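You operate a simulated robot arm through the tools that you are given. There is no shell and no other tool. Be economical: measure what you need, move in short steps, check, and stop when the job is done.

You run a simulated two-armed robot. Do the job below in one go: nothing can be reset, and whatever is moved stays where it is left.

JOB
Hold the tub with green band on the top of the steel table marked joining steady with one hand and put the green block marked good in it with the other.

Only the result counts: the job must be done as asked and must still hold three seconds after the hand-in. Knocking over, shifting, dropping, spilling or breaking anything else fails it.

ROBOT AND FRAMES
Two 7-joint arms with two-finger parallel grippers on one trunk, on a base that drives. Base frame: it is fixed to the floor where the robot stands at the start and does not move with it; the origin is under the middle of the robot, x ahead of it, y to its left, z up; the surface under the hand at the start is at about z = 1.15. Lengths are in m, angles in rad, forces in N, time in s.
The left shoulder is at the start at [0.028, 0.101, 1.275], the right one opposite. With the tool pointing down near the work surface each hand reaches from about 0.18 to 0.5 m from the robot's upright axis, wherever it stands, measured 20 degrees to its own side. Places, roughly: tub with green band (13x13x10 cm) [3.1, 1.5, 0.8]. Payload 2.4 kg a hand.
The tool frame of a hand sits at the grasp point between the pads (the TCP): z along the fingers, y along the line on which they close. The tips reach 0.024 m beyond it. Largest opening 0.068 m; finger width 0.017, thickness 0.01; the body of the gripper, 0.04 by 0.07 m, starts 0.041 m behind the TCP.
Orientation is that of the tool frame in the base frame, as a unit quaternion [x, y, z, w]. With the fingers straight down and closing along the base's y, the tool's x points along the base's -x, its y along +y and its z along -z.

CONTROLS
- The arms move only by the tool step_arm. It takes "left_commands", "right_commands" or both (then of equal length, played together; a hand with none holds still); each is a list of rows, each an object (a shift or turn left out is 0, a gripper value left out holds the last) with "jaw": the opening in per cent of the stroke, from 0 (shut) to 100 (fully open); "travel": the shift along the base's x, y, z in mm, a list of three; "rot": the turn, a rotation vector about the base's x, y, z in rad, a list of three. In form: [{"jaw": jaw, "travel": [dx, dy, dz], "rot": [wx, wy, wz]}, ...]. A call has 1 to 8 rows; each row shifts and turns the commanded pose from where the row before left it. Each row takes 0.2 s and may step no farther than 0.05 m and 0.15 rad from the row before; otherwise, or with a gripper value out of range, the whole call is refused. A pose out of reach is approached as far as the arm can. The call stops where the force on the tool passes 40 N (or 10 N more than at its start, if that is more) or the arm is blocked; 0.2 s more then pass. Each finger travels about 0.072 m/s and halts on what it meets, pressing with about 43 N; the grip force reading is that of the motor and also rises with nothing between the fingers. The clock runs only during rows and for 0.2 s after the last one: add rows that do not move to give the fingers time. The reply holds the time, the measured pose of the TCP, the force on the tool along the base axes, the opening and the grip force, in the units named above and with some noise, with the torque about the TCP (base axes, N m) and any sound that the robot's microphone picked up.
- Cameras (640 x 400 px; columns grow to the right, rows downward): "scene" is now at [0.1141, -0.0043, 1.4707]; the picture's right is [-0.05, -1.00, 0.00], its down [-0.21, 0.01, -0.98] and it looks along [0.98, -0.05, -0.21] (base axes); focal length 273 px, centre (320, 200). "left" rides on the left gripper at [0.084, -0.011, -0.075] in its tool frame; the picture's right is [0.13, 0.99, 0.00], its down [-0.60, 0.08, -0.79] and it looks along [-0.79, 0.10, 0.61] (tool axes); focal length 251 px, centre (320, 200). "right" rides on the right gripper at [0.084, 0.011, -0.075] in its tool frame; the picture's right is [-0.13, 0.99, 0.00], its down [-0.60, -0.08, -0.79] and it looks along [-0.79, -0.10, 0.61] (tool axes); focal length 251 px, centre (320, 200). There is no depth. A picture from a camera that has moved, and an enlarged one, comes with that camera's place and axes in the base frame and with its lens.
- grab_frame(camera): a new picture of that camera. The clock stands still meanwhile.
- slide_trunk(by): slides the trunk up (or, below 0, down) by that many m; the arms and the scene camera ride with it, the base frame stays. It gives what a move gives, with no picture.
- base_move(legs): drives the robot by 1 to 6 legs, each [ahead, left, turn to the left] in m, m and rad, along the robot's own axes; the way and the turn of a leg run together, so that a leg with both is an arc; at most 1.5 m and 3.142 rad a leg. The arms and the cameras ride along, it lands a little off, and it stops where it bumps. It gives what a move gives.
- pan_tilt(pan, tilt): turns the head with the scene camera to pan (to the left, within 1.501 rad either way) and tilt (down, from -0.506 to 1.204), counted from straight ahead of the robot. It gives what a move gives.
- inspect(camera, box): a new picture of the part [left, top, right, bottom] of that camera's present view, enlarged. The clock stands still meanwhile.
- job_done(): hands the job in; it is judged then, once.

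Go step by step. Nothing tells you exact positions but the pictures and the camera data: compare them with the known pose of the tool, close in by small moves and look again before you grip or let go. The budget is 120 turns and 108 pictures, counting those below and the enlarged ones. Unless the task says otherwise, let go and move clear before handing in.

The tools are called by a JSON object that holds its "fn" and its "kwargs". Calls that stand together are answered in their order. step_arm: Moves the arms, as the interface text tells. Its arguments: {"type":"object","properties":{"left_commands":{"type":"array","items":{"type":"object","properties":{"jaw":{"type":"number"},"travel":{"type":"array","items":{"type":"number"}},"rot":{"type":"array","items":{"type":"number"}}}}},"right_commands":{"type":"array","items":{"type":"object","properties":{"jaw":{"type":"number"},"travel":{"type":"array","items":{"type":"number"}},"rot":{"type":"array","items":{"type":"number"}}}}}},"required":[]} The other tools are called the same way: slide_trunk (by) slides the trunk up or down; base_move (legs) drives the base; pan_tilt (pan, tilt) turns the head that bears the scene camera; grab_frame (camera) takes a picture; inspect (camera, box) takes an enlarged picture of a part of a camera's view; job_done () hands the job in.

At the start:

```text
time: 0.0
left_ee_pos: [0.3681, 0.1902, 1.3831]
left_tool_rot: [0.0, 1.0, -0.001, 0.0]
left_ft_force: [-0.6, -0.4, 0.0]
left_wrist_torque: [0.01, 0.0, 0.0]
left_gripper_width: 0.0679
left_gripper_force: 0.1
right_ee_pos: [0.3525, -0.128, 1.4035]
right_tool_rot: [0.0, 1.0, 0.0, 0.0]
right_ft_force: [0.3, -0.2, 0.2]
right_wrist_torque: [0.01, -0.02, -0.01]
right_gripper_width: 0.0678
right_gripper_force: 0.1
trunk travel left (down, up): [-0.488, 0.362]
robot x, y, heading: [0.0017, 0.0009, 0.003]
head pan, tilt: [-0.049, 0.208]
```

scene: 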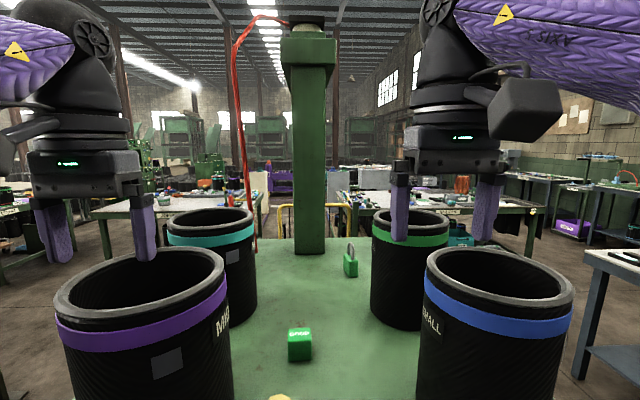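
right: 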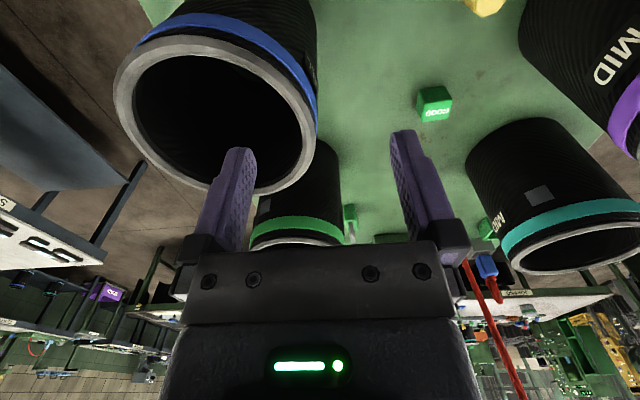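
left: 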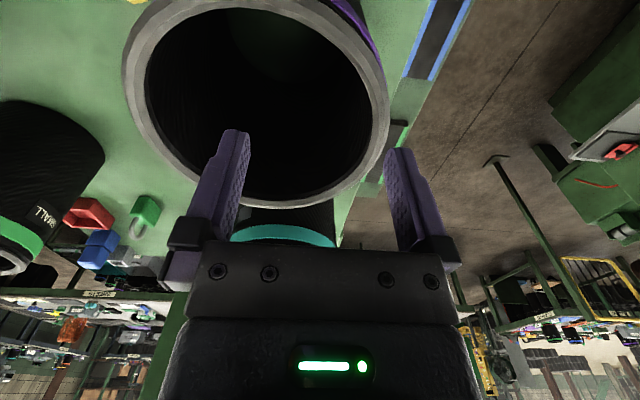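

I see a green workbench in front with four dark tubs and a small green block marked something. I look closer at the block and toward the place of the target tub.

{"fn": "inspect", "kwargs": {"camera": "scene", "box": [240, 220, 400, 400]}}

{"fn": "inspect", "kwargs": {"camera": "scene", "box": [90, 150, 290, 260]}}

{"fn": "inspect", "kwargs": {"camera": "right", "box": [380, 60, 480, 140]}}

```text
2.22 times, centred on (320, 310) of scene
camera zoom: at [0.1141, -0.0043, 1.4707], right [-0.05, -1.0, 0.0], down [-0.21, 0.01, -0.98], along [0.98, -0.05, -0.21], focal length 606 px, centre (320, -44)
```

zoom: 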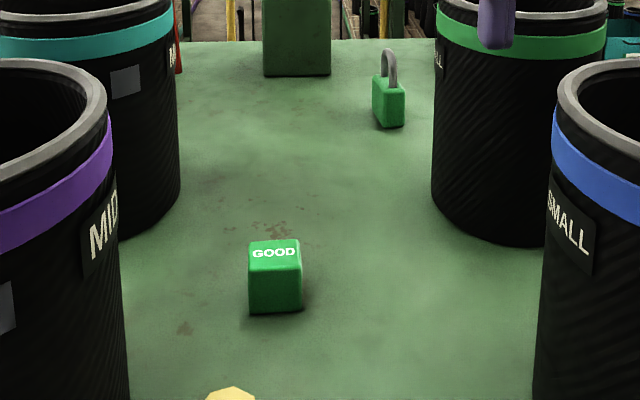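

```text
3.20 times, centred on (190, 205) of scene
camera zoom: at [0.1141, -0.0043, 1.4707], right [-0.05, -1.0, 0.0], down [-0.21, 0.01, -0.98], along [0.98, -0.05, -0.21], focal length 873 px, centre (736, 184)
```

zoom: 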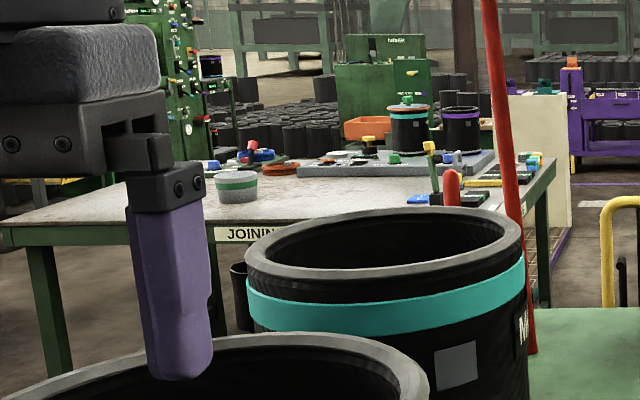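

```text
5.00 times, centred on (430, 100) of right
camera zoom: at [0.2698, -0.1192, 1.4781], right [0.13, 0.99, 0.0], down [0.6, -0.08, 0.79], along [0.79, -0.1, -0.61], focal length 1257 px, centre (-230, 700)
```

zoom: 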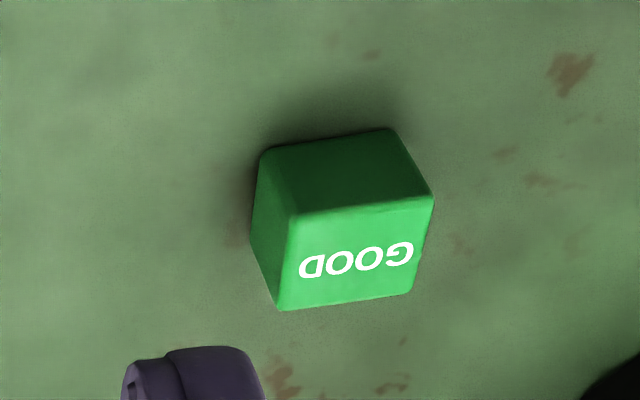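

The green "GOOD" block is on the bench at about (0.478, 0.007), top at z≈1.187, between tall tubs whose rims are near z≈1.36; the target tub (grey with green band) stands on the JOINING table. I look at how the right arm hangs to judge clearance.

{"fn": "pan_tilt", "kwargs": {"pan": -0.9, "tilt": 0.0}}

{"fn": "grab_frame", "kwargs": {"camera": "scene"}}

{"fn": "pan_tilt", "kwargs": {"pan": 0.0, "tilt": 0.9}}

{"fn": "grab_frame", "kwargs": {"camera": "scene"}}

```text
time: 1.2
left_ee_pos: [0.3679, 0.1898, 1.3827]
left_tool_rot: [-0.001, 1.0, 0.0, 0.0]
left_ft_force: [-0.7, 0.9, 0.0]
left_wrist_torque: [0.0, 0.0, 0.0]
left_gripper_width: 0.0682
left_gripper_force: 0.0
right_ee_pos: [0.353, -0.1299, 1.4043]
right_tool_rot: [0.001, 1.0, 0.0, 0.0]
right_ft_force: [-0.1, 0.5, 0.3]
right_wrist_torque: [-0.02, 0.02, 0.02]
right_gripper_width: 0.068
right_gripper_force: 0.1
trunk travel left (down, up): [-0.488, 0.362]
robot x, y, heading: [-0.0037, -0.0026, -0.003]
head pan, tilt: [-0.901, 0.0]
```

```text
101 pictures are left
camera scene: at [0.077, -0.0703, 1.4898], right [-0.78, -0.62, 0.0], down [0.0, 0.0, -1.0], along [0.62, -0.78, 0.0], focal length 273 px, centre (320, 200)
```

scene: 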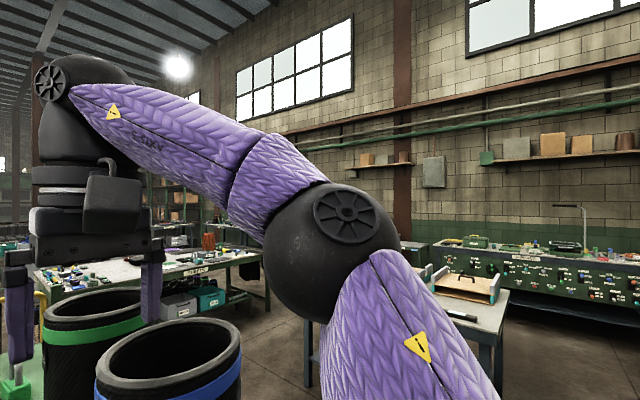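

```text
time: 2.4
left_ee_pos: [0.369, 0.1895, 1.3825]
left_tool_rot: [0.0, 1.0, 0.001, 0.0]
left_ft_force: [0.6, 0.1, -1.0]
left_wrist_torque: [-0.03, 0.0, -0.01]
left_gripper_width: 0.0679
left_gripper_force: 0.1
right_ee_pos: [0.354, -0.1288, 1.404]
right_tool_rot: [0.0, 1.0, 0.0, 0.0]
right_ft_force: [-0.2, 1.0, 0.4]
right_wrist_torque: [-0.02, -0.01, -0.01]
right_gripper_width: 0.068
right_gripper_force: 0.1
trunk travel left (down, up): [-0.488, 0.362]
robot x, y, heading: [0.0037, 0.0003, -0.001]
head pan, tilt: [0.0, 0.901]
```

```text
100 pictures are left
camera scene: at [0.0966, 0.0002, 1.4099], right [0.0, -1.0, 0.0], down [-0.78, 0.0, -0.62], along [0.62, 0.0, -0.78], focal length 273 px, centre (320, 200)
```

scene: 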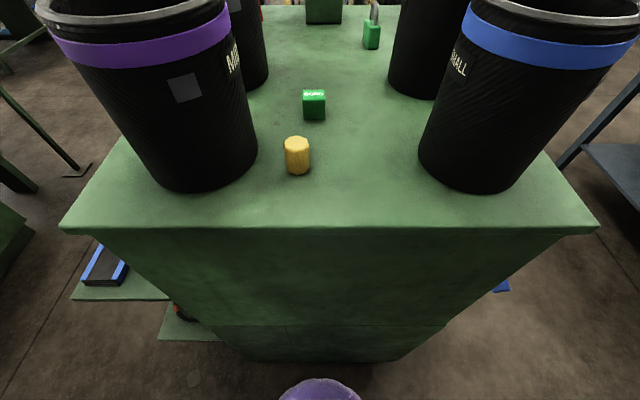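

The forearms hang out over the tubs, so I'll work from above: raise the trunk, then shift left so the right arm comes down along the gap between the tubs.

{"fn": "slide_trunk", "kwargs": {"by": 0.3}}

{"fn": "base_move", "kwargs": {"legs": [[0.0, 0.12, 0.0]]}}

{"fn": "pan_tilt", "kwargs": {"pan": -0.2, "tilt": 0.8}}

{"fn": "grab_frame", "kwargs": {"camera": "scene"}}

{"fn": "grab_frame", "kwargs": {"camera": "right"}}

```text
time: 5.4
left_ee_pos: [0.3693, 0.1895, 1.6825]
left_tool_rot: [-0.001, 1.0, 0.0, 0.0]
left_ft_force: [0.9, -0.2, 0.1]
left_wrist_torque: [-0.03, 0.0, 0.0]
left_gripper_width: 0.0681
left_gripper_force: 0.0
right_ee_pos: [0.3532, -0.1291, 1.7043]
right_tool_rot: [-0.001, 1.0, 0.0, 0.001]
right_ft_force: [-0.9, -0.4, 0.1]
right_wrist_torque: [-0.02, -0.02, -0.02]
right_gripper_width: 0.0681
right_gripper_force: 0.0
trunk travel left (down, up): [-0.788, 0.062]
robot x, y, heading: [-0.0033, -0.001, 0.0]
head pan, tilt: [0.0, 0.901]
```

```text
time: 6.6
left_ee_pos: [0.3691, 0.3078, 1.6826]
left_tool_rot: [0.002, 1.0, 0.001, 0.0]
left_ft_force: [-0.6, 0.5, -0.3]
left_wrist_torque: [-0.01, -0.02, -0.03]
left_gripper_width: 0.0681
left_gripper_force: 0.1
right_ee_pos: [0.3533, -0.0113, 1.7031]
right_tool_rot: [0.001, 1.0, 0.0, 0.0]
right_ft_force: [-0.6, 0.1, 0.1]
right_wrist_torque: [0.03, 0.0, 0.0]
right_gripper_width: 0.0681
right_gripper_force: 0.1
trunk travel left (down, up): [-0.788, 0.062]
robot x, y, heading: [-0.0006, 0.1184, -0.002]
head pan, tilt: [0.0, 0.901]
```

```text
time: 7.3
left_ee_pos: [0.3704, 0.3093, 1.6835]
left_tool_rot: [0.001, 1.0, 0.0, 0.0]
left_ft_force: [0.5, 0.3, -0.4]
left_wrist_torque: [-0.03, -0.03, 0.01]
left_gripper_width: 0.0679
left_gripper_force: 0.1
right_ee_pos: [0.3535, -0.0097, 1.7044]
right_tool_rot: [0.002, 1.0, 0.0, 0.0]
right_ft_force: [0.0, -0.3, -0.7]
right_wrist_torque: [-0.03, 0.01, -0.02]
right_gripper_width: 0.0681
right_gripper_force: 0.1
trunk travel left (down, up): [-0.788, 0.062]
robot x, y, heading: [-0.0008, 0.1216, 0.001]
head pan, tilt: [-0.201, 0.799]
```

```text
99 pictures are left
camera scene: at [0.0892, 0.1041, 1.7181], right [-0.2, -0.98, 0.0], down [-0.7, 0.14, -0.7], along [0.68, -0.14, -0.72], focal length 273 px, centre (320, 200)
```

scene: 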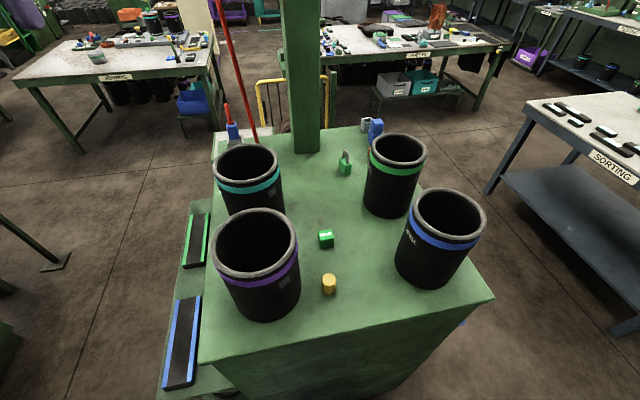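

```text
98 pictures are left
camera right: at [0.2697, 0.0002, 1.7781], right [0.13, 0.99, 0.0], down [0.6, -0.08, 0.79], along [0.79, -0.1, -0.61], focal length 251 px, centre (320, 200)
```

right: 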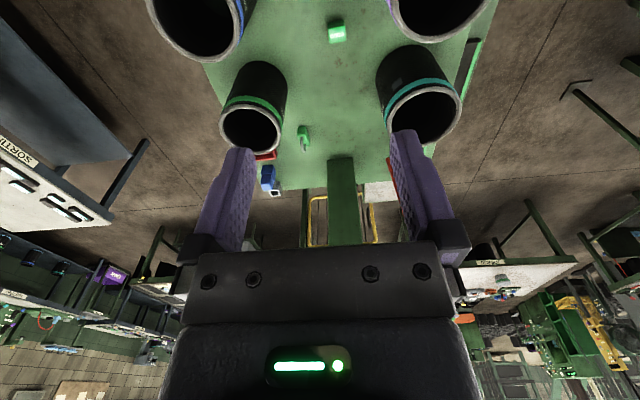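

From above I put the corridor between rims at about y −0.10…+0.09 with the block at y≈0.007, so the hand fits. I bring the right hand over the block and check.

{"fn": "step_arm", "kwargs": {"right_commands": [{"jaw": 100, "travel": [16, 2, -25]}, {"travel": [16, 2, -25]}, {"travel": [16, 2, -25]}, {"travel": [16, 2, -25]}, {"travel": [15, 2, -25]}, {"travel": [15, 2, -25]}, {"travel": [15, 2, -25]}, {"travel": [15, 2, -25]}]}}

{"fn": "grab_frame", "kwargs": {"camera": "scene"}}

{"fn": "grab_frame", "kwargs": {"camera": "right"}}

```text
time: 9.1
left_ee_pos: [0.37, 0.3091, 1.6835]
left_tool_rot: [0.001, 1.0, 0.0, 0.001]
left_ft_force: [0.0, -1.2, 1.2]
left_wrist_torque: [-0.01, -0.04, 0.01]
left_gripper_width: 0.0682
left_gripper_force: 0.0
right_ee_pos: [0.4714, 0.0058, 1.5034]
right_tool_rot: [0.001, 1.0, 0.0, 0.001]
right_ft_force: [-0.4, 0.4, 0.7]
right_wrist_torque: [0.0, -0.01, 0.01]
right_gripper_width: 0.0681
right_gripper_force: 0.0
right hand out of reach, approached as far as the arm can: row 8
trunk travel left (down, up): [-0.788, 0.062]
robot x, y, heading: [0.0004, 0.1167, -0.001]
head pan, tilt: [-0.201, 0.799]
```

```text
97 pictures are left
camera scene: at [0.0896, 0.1044, 1.7181], right [-0.2, -0.98, 0.0], down [-0.7, 0.14, -0.7], along [0.68, -0.14, -0.72], focal length 273 px, centre (320, 200)
```

scene: 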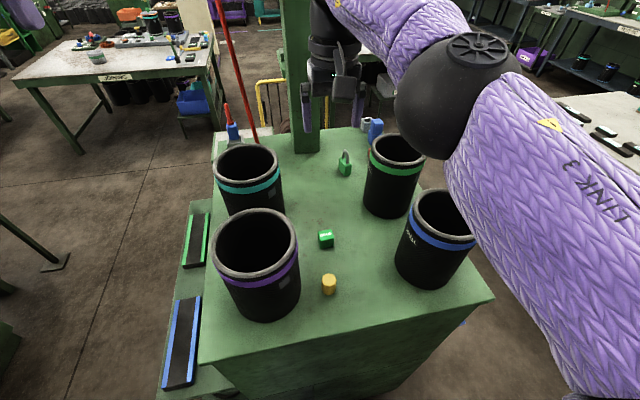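

```text
96 pictures are left
camera right: at [0.3873, 0.0163, 1.5776], right [0.13, 0.99, 0.0], down [0.6, -0.08, 0.79], along [0.79, -0.1, -0.61], focal length 251 px, centre (320, 200)
```

right: 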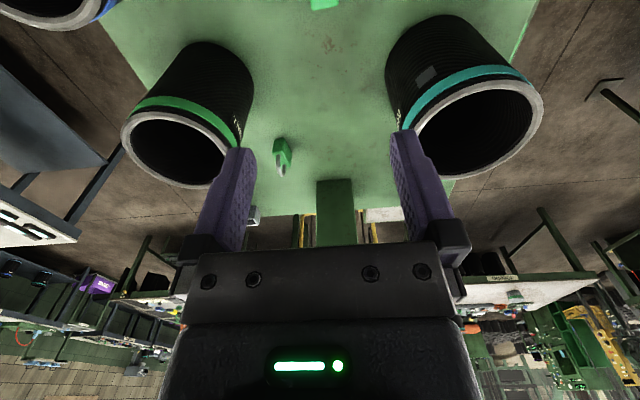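

The arm is at its reach limit, so I need the base a bit closer; I look down to see the gap between the base and the bench.

{"fn": "pan_tilt", "kwargs": {"pan": 0.0, "tilt": 1.2}}

{"fn": "grab_frame", "kwargs": {"camera": "scene"}}

```text
time: 10.0
left_ee_pos: [0.3686, 0.3095, 1.6827]
left_tool_rot: [0.001, 1.0, 0.0, -0.001]
left_ft_force: [-0.1, -0.3, -0.1]
left_wrist_torque: [0.01, -0.01, 0.0]
left_gripper_width: 0.0679
left_gripper_force: 0.1
right_ee_pos: [0.4701, 0.0057, 1.5042]
right_tool_rot: [0.001, 1.0, 0.001, 0.0]
right_ft_force: [-0.1, 0.2, 0.1]
right_wrist_torque: [0.01, -0.01, 0.01]
right_gripper_width: 0.0681
right_gripper_force: 0.0
trunk travel left (down, up): [-0.788, 0.062]
robot x, y, heading: [-0.0009, 0.1199, 0.002]
head pan, tilt: [0.0, 1.201]
```

```text
95 pictures are left
camera scene: at [0.0663, 0.1201, 1.6904], right [0.0, -1.0, 0.0], down [-0.93, 0.0, -0.36], along [0.36, 0.0, -0.93], focal length 273 px, centre (320, 200)
```

scene: 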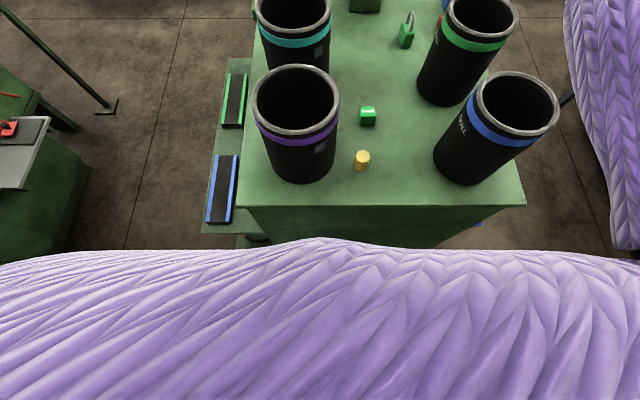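

The base front lies behind about x=0.16 and the bench begins at about 0.26, so a 7 cm drive forward is safe.

{"fn": "base_move", "kwargs": {"legs": [[0.07, 0.0, 0.0]]}}

{"fn": "step_arm", "kwargs": {"right_commands": [{"travel": [-15, 0, -10]}, {"travel": [-15, 0, -10]}, {"travel": [-15, 0, -10]}, {"travel": [-14, 0, -10]}]}}

{"fn": "pan_tilt", "kwargs": {"pan": -0.2, "tilt": 0.8}}

{"fn": "grab_frame", "kwargs": {"camera": "scene"}}

{"fn": "grab_frame", "kwargs": {"camera": "right"}}

```text
time: 11.0
left_ee_pos: [0.4311, 0.3073, 1.6809]
left_tool_rot: [0.0, 1.0, 0.0, -0.003]
left_ft_force: [0.0, 0.1, 0.1]
left_wrist_torque: [0.02, 0.09, -0.02]
left_gripper_width: 0.0679
left_gripper_force: 0.1
right_ee_pos: [0.5304, 0.0052, 1.5008]
right_tool_rot: [0.0, 1.0, -0.001, -0.002]
right_ft_force: [0.4, 0.3, -0.3]
right_wrist_torque: [0.0, 0.06, -0.03]
right_gripper_width: 0.068
right_gripper_force: 0.1
trunk travel left (down, up): [-0.788, 0.062]
robot x, y, heading: [0.0566, 0.1225, 0.002]
head pan, tilt: [0.0, 1.201]
```

```text
time: 12.0
left_ee_pos: [0.4239, 0.3095, 1.682]
left_tool_rot: [0.0, 1.0, 0.0, 0.001]
left_ft_force: [0.5, 0.2, 0.6]
left_wrist_torque: [-0.01, 0.03, -0.03]
left_gripper_width: 0.0681
left_gripper_force: 0.0
right_ee_pos: [0.4647, 0.006, 1.4641]
right_tool_rot: [0.0, 1.0, 0.0, 0.0]
right_ft_force: [0.0, -0.1, 0.7]
right_wrist_torque: [0.03, 0.01, 0.0]
right_gripper_width: 0.0681
right_gripper_force: 0.1
trunk travel left (down, up): [-0.788, 0.062]
robot x, y, heading: [0.0537, 0.1172, -0.001]
head pan, tilt: [0.0, 1.201]
```

```text
time: 12.9
left_ee_pos: [0.4239, 0.3093, 1.6837]
left_tool_rot: [0.0, 1.0, 0.0, 0.0]
left_ft_force: [0.5, -0.7, -0.4]
left_wrist_torque: [0.01, -0.03, -0.05]
left_gripper_width: 0.0681
left_gripper_force: 0.1
right_ee_pos: [0.4658, 0.008, 1.4648]
right_tool_rot: [0.001, 1.0, 0.0, 0.0]
right_ft_force: [0.5, -0.3, -0.2]
right_wrist_torque: [-0.02, 0.01, 0.05]
right_gripper_width: 0.068
right_gripper_force: 0.2
trunk travel left (down, up): [-0.788, 0.062]
robot x, y, heading: [0.0527, 0.1242, -0.002]
head pan, tilt: [-0.201, 0.799]
```

```text
94 pictures are left
camera scene: at [0.1435, 0.1034, 1.718], right [-0.2, -0.98, 0.0], down [-0.7, 0.14, -0.7], along [0.68, -0.14, -0.72], focal length 273 px, centre (320, 200)
```

scene: 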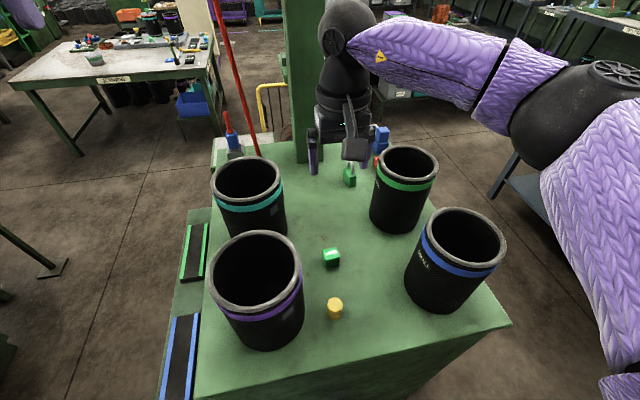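

```text
93 pictures are left
camera right: at [0.3823, 0.0175, 1.5386], right [0.13, 0.99, 0.0], down [0.6, -0.08, 0.79], along [0.79, -0.1, -0.61], focal length 251 px, centre (320, 200)
```

right: 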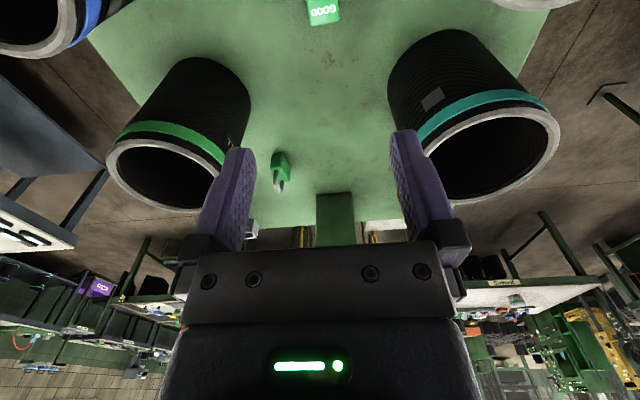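

The bench hasn't moved and the hand is aligned in y. I lower halfway and watch the elbow against the blue tub.

{"fn": "step_arm", "kwargs": {"right_commands": [{"travel": [6, 0, -25]}, {"travel": [6, 0, -25]}, {"travel": [0, 0, -25]}, {"travel": [0, 0, -25]}]}}

{"fn": "grab_frame", "kwargs": {"camera": "scene"}}

{"fn": "grab_frame", "kwargs": {"camera": "right"}}

```text
time: 13.9
left_ee_pos: [0.4226, 0.308, 1.6825]
left_tool_rot: [-0.001, 1.0, 0.0, 0.0]
left_ft_force: [0.2, 0.6, 0.3]
left_wrist_torque: [0.01, -0.03, 0.01]
left_gripper_width: 0.068
left_gripper_force: 0.0
right_ee_pos: [0.4773, 0.0074, 1.3632]
right_tool_rot: [0.001, 1.0, 0.001, 0.001]
right_ft_force: [-0.6, 0.2, 0.4]
right_wrist_torque: [0.0, 0.02, -0.02]
right_gripper_width: 0.0679
right_gripper_force: 0.0
trunk travel left (down, up): [-0.788, 0.062]
robot x, y, heading: [0.0539, 0.1165, 0.001]
head pan, tilt: [-0.201, 0.799]
```

```text
92 pictures are left
camera scene: at [0.1436, 0.1035, 1.7181], right [-0.2, -0.98, 0.0], down [-0.7, 0.14, -0.7], along [0.68, -0.14, -0.72], focal length 273 px, centre (320, 200)
```

scene: 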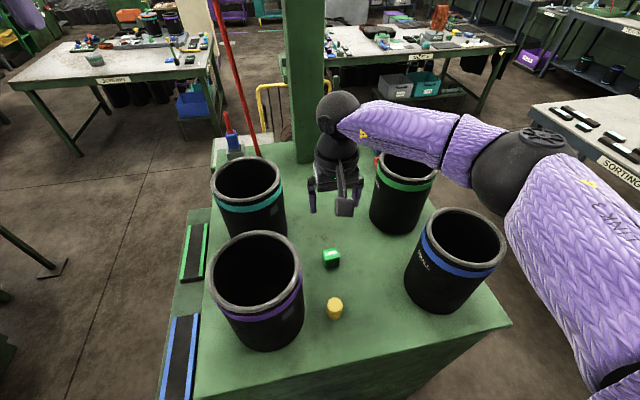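

```text
91 pictures are left
camera right: at [0.394, 0.0185, 1.4379], right [0.13, 0.99, 0.0], down [0.6, -0.08, 0.79], along [0.79, -0.1, -0.61], focal length 251 px, centre (320, 200)
```

right: 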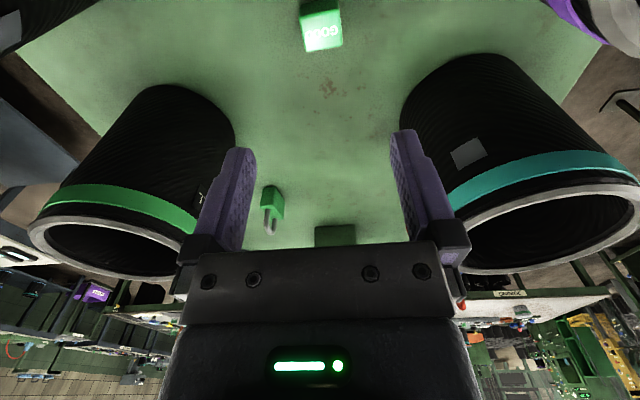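

As the hand goes lower the arm stretches and the elbow should draw in toward the gap. I go down another 60 mm and check.

{"fn": "step_arm", "kwargs": {"right_commands": [{"travel": [0, 0, -20]}, {"travel": [0, 0, -20]}, {"travel": [0, 0, -20]}]}}

{"fn": "grab_frame", "kwargs": {"camera": "scene"}}

```text
time: 14.7
left_ee_pos: [0.4239, 0.3089, 1.682]
left_tool_rot: [0.0, 1.0, 0.0, 0.0]
left_ft_force: [-0.7, -0.3, -0.1]
left_wrist_torque: [0.01, 0.06, 0.02]
left_gripper_width: 0.068
left_gripper_force: 0.1
right_ee_pos: [0.4788, 0.006, 1.3047]
right_tool_rot: [0.001, 1.0, 0.0, 0.001]
right_ft_force: [-0.3, -0.6, 1.5]
right_wrist_torque: [-0.04, 0.02, 0.03]
right_gripper_width: 0.068
right_gripper_force: 0.2
trunk travel left (down, up): [-0.788, 0.062]
robot x, y, heading: [0.0556, 0.1197, -0.004]
head pan, tilt: [-0.201, 0.799]
```

```text
90 pictures are left
camera scene: at [0.1436, 0.1035, 1.7181], right [-0.2, -0.98, 0.0], down [-0.7, 0.14, -0.7], along [0.68, -0.14, -0.72], focal length 273 px, centre (320, 200)
```

scene: 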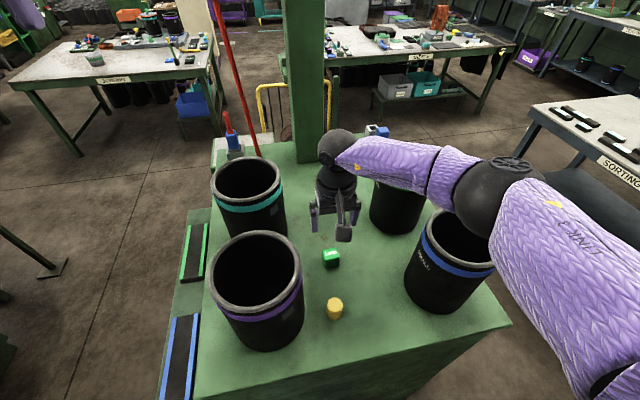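

The forearm looks close to the blue tub's rim, so I turn the left hand to get a side view of the clearance, and raise the trunk the last bit so the forearm slopes down.

{"fn": "slide_trunk", "kwargs": {"by": 0.06}}

{"fn": "step_arm", "kwargs": {"left_commands": [{"rot": [0, 0, -0.15]}, {"rot": [0, 0, -0.15]}, {"rot": [0, 0, -0.15]}, {"rot": [0, 0, -0.15]}, {"rot": [0, 0, -0.15]}, {"rot": [0, 0, -0.15]}, {"rot": [0, 0, -0.15]}, {"rot": [0, 0, -0.15]}]}}

{"fn": "grab_frame", "kwargs": {"camera": "left"}}

```text
time: 15.7
left_ee_pos: [0.4239, 0.3103, 1.7425]
left_tool_rot: [0.0, 1.0, 0.0, 0.0]
left_ft_force: [0.4, 0.2, -0.4]
left_wrist_torque: [0.02, 0.0, 0.0]
left_gripper_width: 0.0681
left_gripper_force: 0.1
right_ee_pos: [0.478, 0.0055, 1.3637]
right_tool_rot: [0.001, 1.0, 0.0, 0.0]
right_ft_force: [-0.5, -1.1, 0.3]
right_wrist_torque: [-0.03, 0.0, -0.04]
right_gripper_width: 0.0681
right_gripper_force: 0.1
trunk travel left (down, up): [-0.848, 0.002]
robot x, y, heading: [0.0565, 0.1217, 0.003]
head pan, tilt: [-0.201, 0.799]
```

```text
time: 17.5
left_ee_pos: [0.3203, 0.2308, 1.6687]
left_tool_rot: [0.565, 0.825, 0.0, 0.0]
left_ft_force: [0.6, -0.6, 0.2]
left_wrist_torque: [0.0, -0.04, -0.02]
left_gripper_width: 0.0682
left_gripper_force: 0.0
left hand out of reach, approached as far as the arm can: row 2, 3, 4, 5, 6, 7, 8
right_ee_pos: [0.4776, 0.0052, 1.3632]
right_tool_rot: [0.001, 1.0, 0.0, 0.0]
right_ft_force: [-0.3, 0.9, -0.5]
right_wrist_torque: [-0.03, -0.01, 0.0]
right_gripper_width: 0.068
right_gripper_force: 0.2
trunk travel left (down, up): [-0.848, 0.002]
robot x, y, heading: [0.0524, 0.123, 0.0]
head pan, tilt: [-0.201, 0.799]
```

```text
89 pictures are left
camera left: at [0.2804, 0.304, 1.7432], right [0.88, 0.48, 0.0], down [0.29, -0.53, 0.79], along [0.38, -0.7, -0.61], focal length 251 px, centre (320, 200)
```

left: 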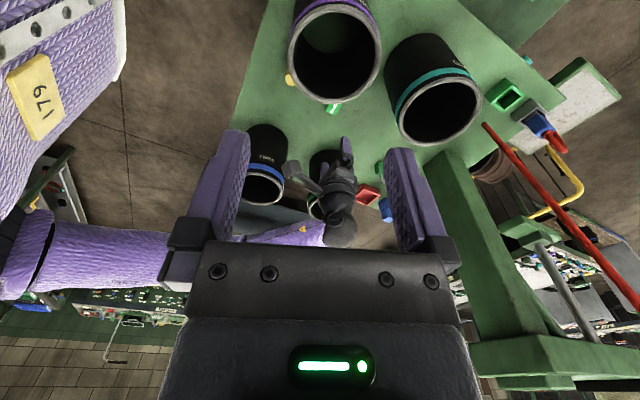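

The side view shows the right forearm roughly level with the wrist now. I shift the left hand back for an unobstructed view and lower the right hand 80 mm further, still above trouble.

{"fn": "step_arm", "kwargs": {"left_commands": [{"travel": [-15, 10, -20]}, {"travel": [-15, 10, -20]}, {"travel": [-15, 10, -20]}, {"travel": [-15, 10, -20]}], "right_commands": [{"travel": [0, 0, -20]}, {"travel": [0, 0, -20]}, {"travel": [0, 0, -20]}, {"travel": [0, 0, 0]}]}}

{"fn": "grab_frame", "kwargs": {"camera": "left"}}

{"fn": "grab_frame", "kwargs": {"camera": "scene"}}

```text
time: 18.5
left_ee_pos: [0.2627, 0.2703, 1.5882]
left_tool_rot: [0.566, 0.825, 0.001, -0.001]
left_ft_force: [1.0, 0.3, 0.0]
left_wrist_torque: [-0.03, 0.0, -0.01]
left_gripper_width: 0.0679
left_gripper_force: 0.1
right_ee_pos: [0.4772, 0.0047, 1.3047]
right_tool_rot: [0.001, 1.0, 0.0, 0.002]
right_ft_force: [-0.7, 0.6, -0.2]
right_wrist_torque: [0.04, -0.04, 0.03]
right_gripper_width: 0.068
right_gripper_force: 0.0
trunk travel left (down, up): [-0.848, 0.002]
robot x, y, heading: [0.0546, 0.1194, -0.004]
head pan, tilt: [-0.201, 0.799]
```

```text
88 pictures are left
camera left: at [0.2213, 0.3436, 1.6637], right [0.88, 0.48, 0.0], down [0.29, -0.53, 0.79], along [0.38, -0.7, -0.61], focal length 251 px, centre (320, 200)
```

left: 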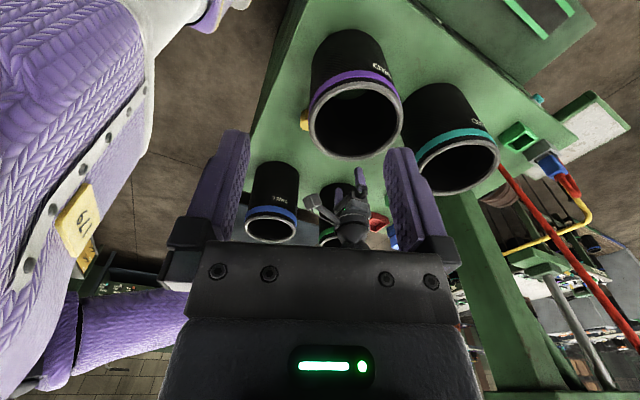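

```text
87 pictures are left
camera scene: at [0.1424, 0.104, 1.7782], right [-0.2, -0.98, 0.0], down [-0.7, 0.14, -0.7], along [0.68, -0.14, -0.72], focal length 273 px, centre (320, 200)
```

scene: 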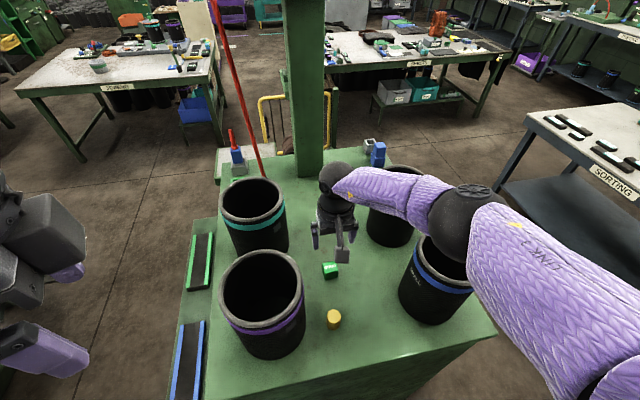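

At this stance the elbow would end over the blue tub. Better: stand further left so the forearm runs straight along the gap; I lift the hand clear, shift the base left, and bring the hand back over the block.

{"fn": "step_arm", "kwargs": {"right_commands": [{"travel": [0, 0, 35]}, {"travel": [0, 0, 35]}, {"travel": [0, 0, 35]}, {"travel": [0, 0, 35]}, {"travel": [0, -10, 30]}]}}

{"fn": "base_move", "kwargs": {"legs": [[0.0, 0.15, 0.0]]}}

{"fn": "step_arm", "kwargs": {"right_commands": [{"travel": [-2, -20, 0]}, {"travel": [-2, -20, 0]}, {"travel": [-2, -20, 0]}, {"travel": [-2, -20, 0]}, {"travel": [-2, -20, 0]}, {"travel": [0, -20, 0]}, {"travel": [0, -20, 0]}]}}

{"fn": "grab_frame", "kwargs": {"camera": "scene"}}

```text
time: 19.7
left_ee_pos: [0.2616, 0.2699, 1.5892]
left_tool_rot: [0.565, 0.825, 0.0, 0.0]
left_ft_force: [0.1, -0.3, 0.2]
left_wrist_torque: [0.01, -0.02, 0.0]
left_gripper_width: 0.0682
left_gripper_force: 0.0
right_ee_pos: [0.4786, -0.0039, 1.473]
right_tool_rot: [0.001, 1.0, 0.0, 0.0]
right_ft_force: [0.4, -0.4, 0.6]
right_wrist_torque: [-0.02, -0.01, 0.0]
right_gripper_width: 0.068
right_gripper_force: 0.1
trunk travel left (down, up): [-0.848, 0.002]
robot x, y, heading: [0.0603, 0.1186, -0.001]
head pan, tilt: [-0.201, 0.799]
```

```text
time: 21.0
left_ee_pos: [0.2607, 0.4158, 1.59]
left_tool_rot: [0.563, 0.826, 0.0, -0.001]
left_ft_force: [1.1, 0.4, -0.9]
left_wrist_torque: [-0.01, 0.01, 0.0]
left_gripper_width: 0.0681
left_gripper_force: 0.2
right_ee_pos: [0.48, 0.1423, 1.4724]
right_tool_rot: [0.0, 1.0, 0.0, -0.001]
right_ft_force: [-0.2, 0.1, 0.1]
right_wrist_torque: [0.04, 0.01, 0.01]
right_gripper_width: 0.0682
right_gripper_force: 0.0
trunk travel left (down, up): [-0.848, 0.002]
robot x, y, heading: [0.0557, 0.2651, 0.007]
head pan, tilt: [-0.201, 0.799]
```

```text
time: 22.6
left_ee_pos: [0.2618, 0.4142, 1.5892]
left_tool_rot: [0.564, 0.826, 0.0, 0.0]
left_ft_force: [0.5, -0.2, 0.2]
left_wrist_torque: [-0.02, 0.0, 0.03]
left_gripper_width: 0.0681
left_gripper_force: 0.1
right_ee_pos: [0.4681, 0.0027, 1.4737]
right_tool_rot: [-0.001, 1.0, 0.001, 0.0]
right_ft_force: [0.5, -0.1, 0.1]
right_wrist_torque: [0.02, -0.02, 0.01]
right_gripper_width: 0.0681
right_gripper_force: 0.0
trunk travel left (down, up): [-0.848, 0.002]
robot x, y, heading: [0.054, 0.2617, -0.002]
head pan, tilt: [-0.201, 0.799]
```

```text
86 pictures are left
camera scene: at [0.1428, 0.2481, 1.7782], right [-0.2, -0.98, 0.0], down [-0.7, 0.14, -0.7], along [0.68, -0.14, -0.72], focal length 273 px, centre (320, 200)
```

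scene: 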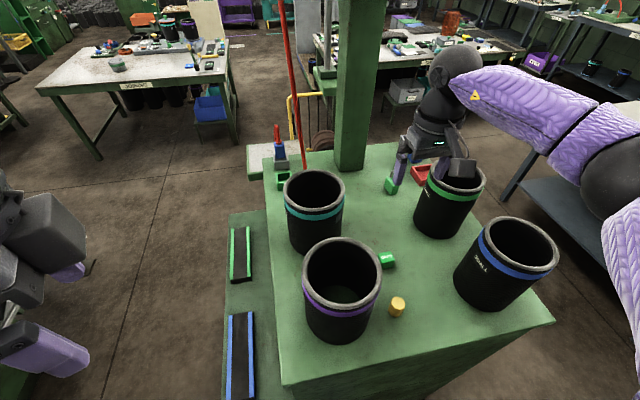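

The elbow is drawing into the gap. I now lower the hand by 110 mm relative to the body (nearly stretched), look, and then descend rigidly with the trunk.

{"fn": "step_arm", "kwargs": {"right_commands": [{"travel": [2, 1, -25]}, {"travel": [2, 1, -25]}, {"travel": [2, 1, -25]}, {"travel": [2, 1, -25]}, {"travel": [2, 0, -10]}]}}

{"fn": "grab_frame", "kwargs": {"camera": "scene"}}

{"fn": "grab_frame", "kwargs": {"camera": "right"}}

```text
time: 23.8
left_ee_pos: [0.2617, 0.4153, 1.5892]
left_tool_rot: [0.563, 0.826, -0.001, 0.0]
left_ft_force: [-0.4, -0.2, 0.7]
left_wrist_torque: [0.0, -0.01, -0.01]
left_gripper_width: 0.0682
left_gripper_force: 0.0
right_ee_pos: [0.481, 0.0043, 1.3637]
right_tool_rot: [0.0, 1.0, 0.0, -0.001]
right_ft_force: [0.7, -0.4, 0.0]
right_wrist_torque: [0.01, -0.01, -0.01]
right_gripper_width: 0.0681
right_gripper_force: 0.0
trunk travel left (down, up): [-0.848, 0.002]
robot x, y, heading: [0.057, 0.2642, 0.002]
head pan, tilt: [-0.201, 0.799]
```

```text
85 pictures are left
camera scene: at [0.1431, 0.2486, 1.7782], right [-0.2, -0.98, 0.0], down [-0.7, 0.14, -0.7], along [0.68, -0.14, -0.72], focal length 273 px, centre (320, 200)
```

scene: 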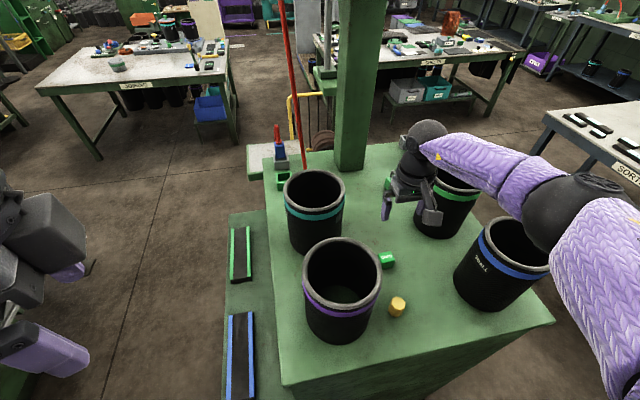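

```text
84 pictures are left
camera right: at [0.3968, 0.0142, 1.4371], right [0.13, 0.99, 0.0], down [0.6, -0.08, 0.79], along [0.79, -0.1, -0.61], focal length 251 px, centre (320, 200)
```

right: 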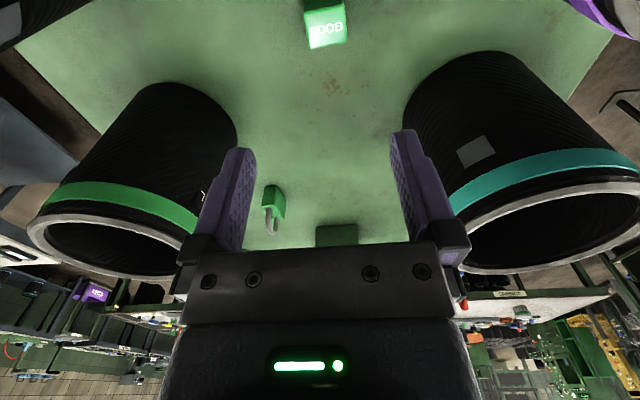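

I take a second look from a panned head to triangulate the elbow against the blue tub.

{"fn": "pan_tilt", "kwargs": {"pan": -1.1, "tilt": 0.8}}

{"fn": "grab_frame", "kwargs": {"camera": "scene"}}

```text
time: 25.0
left_ee_pos: [0.2615, 0.4155, 1.5886]
left_tool_rot: [0.563, 0.826, 0.0, 0.0]
left_ft_force: [0.9, 1.3, 0.4]
left_wrist_torque: [-0.01, 0.0, 0.0]
left_gripper_width: 0.0681
left_gripper_force: 0.1
right_ee_pos: [0.4816, 0.0028, 1.3633]
right_tool_rot: [0.0, 1.0, 0.0, -0.001]
right_ft_force: [-0.5, -0.1, 0.3]
right_wrist_torque: [-0.04, 0.01, 0.01]
right_gripper_width: 0.0682
right_gripper_force: 0.0
trunk travel left (down, up): [-0.848, 0.002]
robot x, y, heading: [0.0553, 0.2643, -0.0]
head pan, tilt: [-1.1, 0.799]
```

```text
83 pictures are left
camera scene: at [0.1008, 0.1926, 1.7782], right [-0.89, -0.46, 0.0], down [-0.33, 0.64, -0.7], along [0.32, -0.62, -0.72], focal length 273 px, centre (320, 200)
```

scene: 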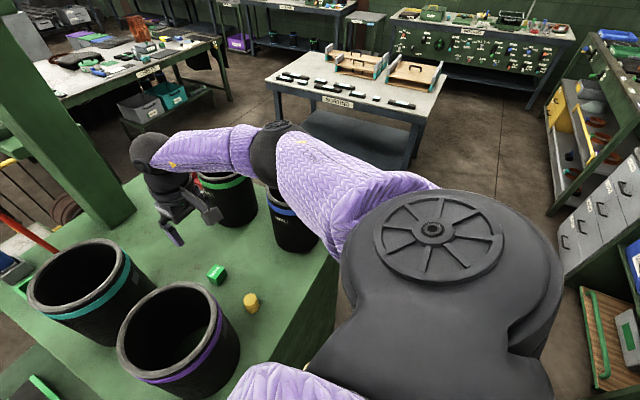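

Triangulation puts the elbow at about (0.27, −0.02, 1.59): nicely in the gap and above the rims. I lower the trunk 0.11 m and re-check.

{"fn": "slide_trunk", "kwargs": {"by": -0.11}}

{"fn": "grab_frame", "kwargs": {"camera": "scene"}}

{"fn": "grab_frame", "kwargs": {"camera": "right"}}

```text
time: 26.5
left_ee_pos: [0.2596, 0.4152, 1.4801]
left_tool_rot: [0.563, 0.826, 0.0, 0.0]
left_ft_force: [0.0, -0.1, -0.4]
left_wrist_torque: [0.02, 0.0, -0.02]
left_gripper_width: 0.068
left_gripper_force: 0.0
right_ee_pos: [0.4779, 0.0064, 1.2526]
right_tool_rot: [0.0, 1.0, 0.0, -0.001]
right_ft_force: [0.1, -0.5, 0.3]
right_wrist_torque: [0.01, -0.01, -0.03]
right_gripper_width: 0.068
right_gripper_force: 0.0
trunk travel left (down, up): [-0.738, 0.112]
robot x, y, heading: [0.0538, 0.2629, 0.001]
head pan, tilt: [-1.1, 0.799]
```

```text
82 pictures are left
camera scene: at [0.1011, 0.1926, 1.6681], right [-0.89, -0.46, 0.0], down [-0.33, 0.64, -0.7], along [0.32, -0.62, -0.72], focal length 273 px, centre (320, 200)
```

scene: 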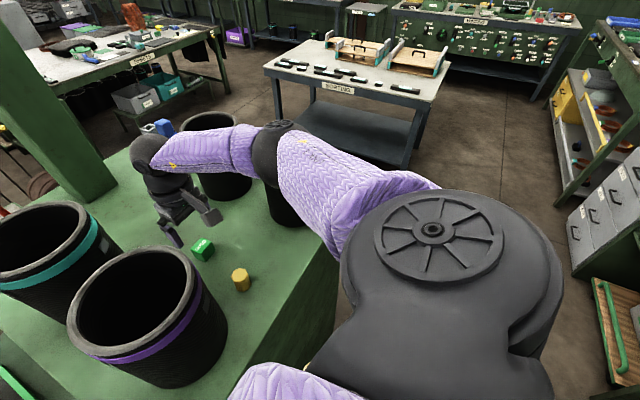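

```text
81 pictures are left
camera right: at [0.3953, 0.0162, 1.3274], right [0.13, 0.99, 0.0], down [0.6, -0.08, 0.79], along [0.79, -0.1, -0.61], focal length 251 px, centre (320, 200)
```

right: 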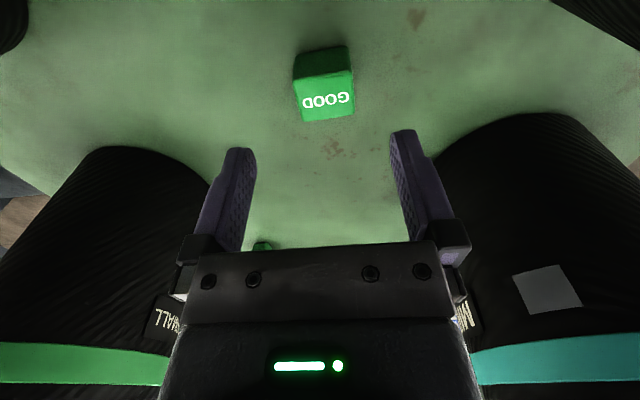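

The block centre is at about (0.477, 0.010), square to the hand. I nudge 4 mm left, then lower 70 mm by trunk.

{"fn": "step_arm", "kwargs": {"right_commands": [{"jaw": 100, "travel": [0, 4, 0]}]}}

{"fn": "slide_trunk", "kwargs": {"by": -0.068}}

{"fn": "grab_frame", "kwargs": {"camera": "right"}}

{"fn": "grab_frame", "kwargs": {"camera": "scene"}}

```text
time: 26.9
left_ee_pos: [0.2625, 0.4153, 1.4796]
left_tool_rot: [0.563, 0.826, -0.001, 0.0]
left_ft_force: [-0.3, 0.6, 0.1]
left_wrist_torque: [-0.01, -0.02, 0.0]
left_gripper_width: 0.068
left_gripper_force: 0.1
right_ee_pos: [0.4784, 0.0104, 1.2526]
right_tool_rot: [0.0, 1.0, 0.0, 0.001]
right_ft_force: [-0.2, -0.3, 0.5]
right_wrist_torque: [0.0, 0.02, 0.02]
right_gripper_width: 0.0681
right_gripper_force: 0.1
trunk travel left (down, up): [-0.738, 0.112]
robot x, y, heading: [0.0534, 0.263, 0.001]
head pan, tilt: [-1.1, 0.799]
```

```text
time: 27.9
left_ee_pos: [0.2615, 0.4143, 1.4097]
left_tool_rot: [0.563, 0.826, -0.001, 0.0]
left_ft_force: [0.1, 1.1, -0.2]
left_wrist_torque: [-0.03, 0.0, 0.0]
left_gripper_width: 0.0678
left_gripper_force: 0.1
right_ee_pos: [0.4787, 0.0112, 1.1852]
right_tool_rot: [0.0, 1.0, 0.0, 0.0]
right_ft_force: [-0.5, -0.1, 0.9]
right_wrist_torque: [-0.02, -0.01, -0.01]
right_gripper_width: 0.0679
right_gripper_force: 0.0
trunk travel left (down, up): [-0.67, 0.18]
robot x, y, heading: [0.0543, 0.2622, 0.005]
head pan, tilt: [-1.1, 0.799]
```

```text
80 pictures are left
camera right: at [0.3952, 0.0202, 1.2594], right [0.13, 0.99, 0.0], down [0.6, -0.08, 0.79], along [0.79, -0.1, -0.61], focal length 251 px, centre (320, 200)
```

right: 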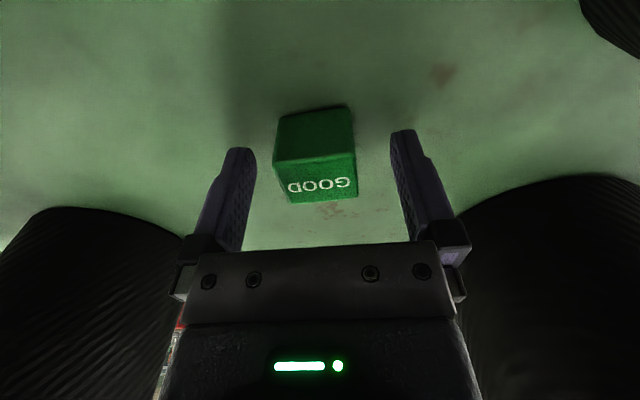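

```text
79 pictures are left
camera scene: at [0.102, 0.1926, 1.6001], right [-0.89, -0.46, 0.0], down [-0.33, 0.64, -0.7], along [0.32, -0.62, -0.72], focal length 273 px, centre (320, 200)
```

scene: 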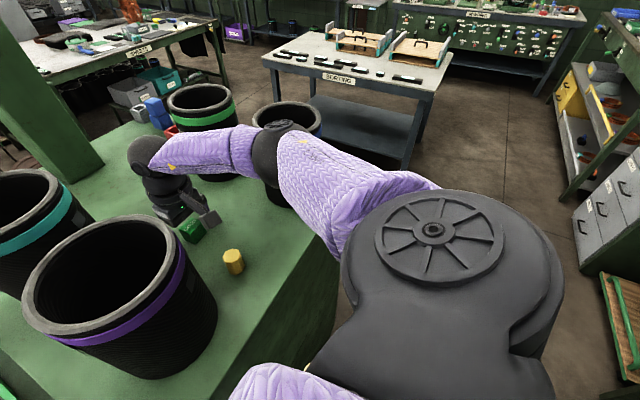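

The block sits centred between the fingers. I lower 4 mm and close.

{"fn": "step_arm", "kwargs": {"right_commands": [{"travel": [-1, 0, -5]}, {"jaw": 30}, {"jaw": 20}, {"jaw": 20}, {"jaw": 20}, {"jaw": 20}]}}

{"fn": "grab_frame", "kwargs": {"camera": "right"}}

```text
time: 29.3
left_ee_pos: [0.2605, 0.4162, 1.4107]
left_tool_rot: [0.564, 0.826, 0.0, 0.0]
left_ft_force: [0.4, 0.3, 0.2]
left_wrist_torque: [0.03, 0.02, 0.03]
left_gripper_width: 0.0682
left_gripper_force: 0.1
right_ee_pos: [0.4779, 0.0113, 1.1803]
right_tool_rot: [0.0, 1.0, 0.0, 0.0]
right_ft_force: [1.3, 0.9, 1.4]
right_wrist_torque: [-0.02, -0.03, -0.03]
right_gripper_width: 0.0349
right_gripper_force: 43.1
trunk travel left (down, up): [-0.67, 0.18]
robot x, y, heading: [0.0549, 0.2649, -0.0]
head pan, tilt: [-1.1, 0.799]
```

```text
78 pictures are left
camera right: at [0.3947, 0.021, 1.254], right [0.13, 0.99, 0.0], down [0.6, -0.08, 0.79], along [0.79, -0.1, -0.61], focal length 251 px, centre (320, 200)
```

right: 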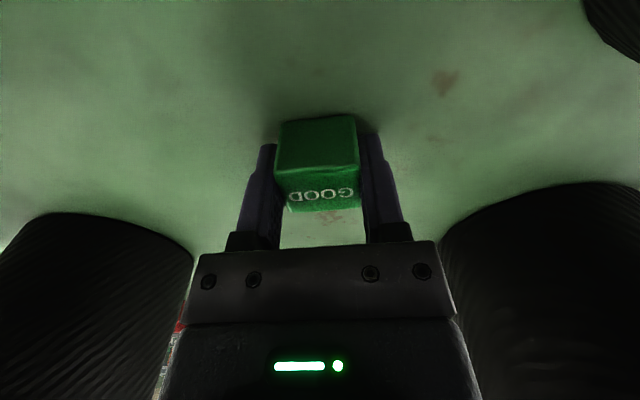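

The block is gripped (35 mm, 43 N). I lift straight up with the trunk, then with the arm.

{"fn": "slide_trunk", "kwargs": {"by": 0.178}}

{"fn": "step_arm", "kwargs": {"right_commands": [{"travel": [-1, 0, 25]}, {"travel": [-1, 0, 25]}, {"travel": [-1, 0, 25]}, {"travel": [-1, 0, 25]}, {"travel": [-1, 0, 25]}, {"travel": [-1, 0, 20]}]}}

{"fn": "pan_tilt", "kwargs": {"pan": 0.3, "tilt": 0.5}}

{"fn": "grab_frame", "kwargs": {"camera": "scene"}}

{"fn": "grab_frame", "kwargs": {"camera": "right"}}

```text
time: 31.3
left_ee_pos: [0.2615, 0.4154, 1.5885]
left_tool_rot: [0.564, 0.826, 0.001, 0.001]
left_ft_force: [-0.1, 0.5, -0.5]
left_wrist_torque: [0.02, 0.0, 0.03]
left_gripper_width: 0.0679
left_gripper_force: 0.0
right_ee_pos: [0.4778, 0.01, 1.3572]
right_tool_rot: [0.0, 1.0, 0.0, -0.001]
right_ft_force: [0.2, -0.5, 0.6]
right_wrist_torque: [-0.02, 0.06, 0.01]
right_gripper_width: 0.0349
right_gripper_force: 42.8
trunk travel left (down, up): [-0.848, 0.002]
robot x, y, heading: [0.0585, 0.2631, 0.002]
head pan, tilt: [-1.1, 0.799]
```

```text
time: 32.7
left_ee_pos: [0.2604, 0.4151, 1.5887]
left_tool_rot: [0.563, 0.826, 0.0, 0.0]
left_ft_force: [0.1, 0.7, 0.1]
left_wrist_torque: [0.01, 0.0, 0.03]
left_gripper_width: 0.0678
left_gripper_force: 0.2
right_ee_pos: [0.4733, 0.0108, 1.5032]
right_tool_rot: [0.0, 1.0, 0.0, 0.0]
right_ft_force: [0.0, -0.4, -0.4]
right_wrist_torque: [0.04, -0.01, -0.03]
right_gripper_width: 0.0349
right_gripper_force: 43.0
trunk travel left (down, up): [-0.848, 0.002]
robot x, y, heading: [0.053, 0.2624, 0.002]
head pan, tilt: [-1.1, 0.799]
```

```text
time: 34.2
left_ee_pos: [0.2614, 0.4154, 1.5901]
left_tool_rot: [0.563, 0.826, 0.0, 0.0]
left_ft_force: [-0.1, 0.0, 0.8]
left_wrist_torque: [-0.01, -0.04, -0.03]
left_gripper_width: 0.0681
left_gripper_force: 0.1
right_ee_pos: [0.4738, 0.0087, 1.5023]
right_tool_rot: [0.0, 1.0, 0.0, 0.0]
right_ft_force: [-0.2, -0.3, 0.2]
right_wrist_torque: [-0.02, 0.03, -0.02]
right_gripper_width: 0.0347
right_gripper_force: 43.1
trunk travel left (down, up): [-0.848, 0.002]
robot x, y, heading: [0.0534, 0.2664, 0.002]
head pan, tilt: [0.3, 0.499]
```

```text
77 pictures are left
camera scene: at [0.1509, 0.2913, 1.8041], right [0.3, -0.95, 0.0], down [-0.46, -0.14, -0.88], along [0.84, 0.26, -0.48], focal length 273 px, centre (320, 200)
```

scene: 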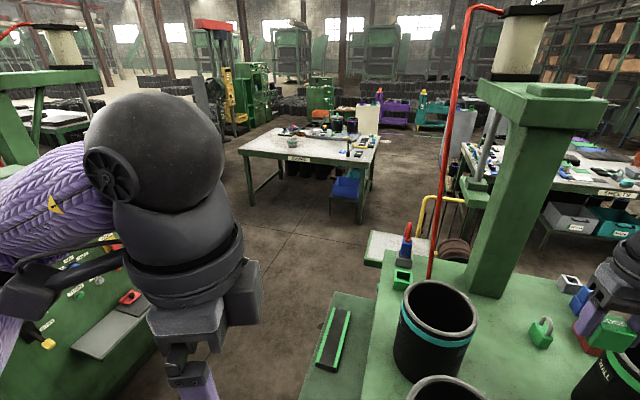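

```text
76 pictures are left
camera right: at [0.3897, 0.02, 1.5765], right [0.13, 0.99, 0.0], down [0.6, -0.08, 0.79], along [0.79, -0.1, -0.61], focal length 251 px, centre (320, 200)
```

right: 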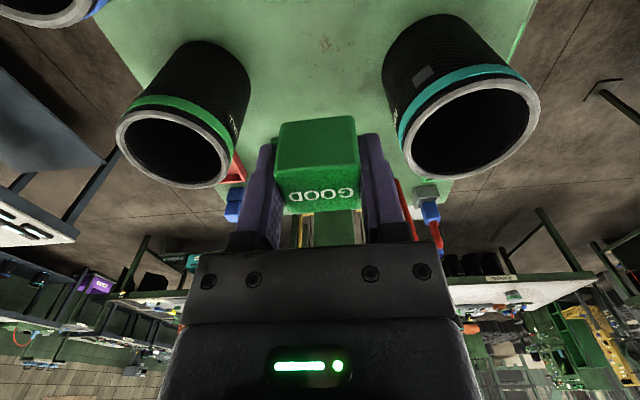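

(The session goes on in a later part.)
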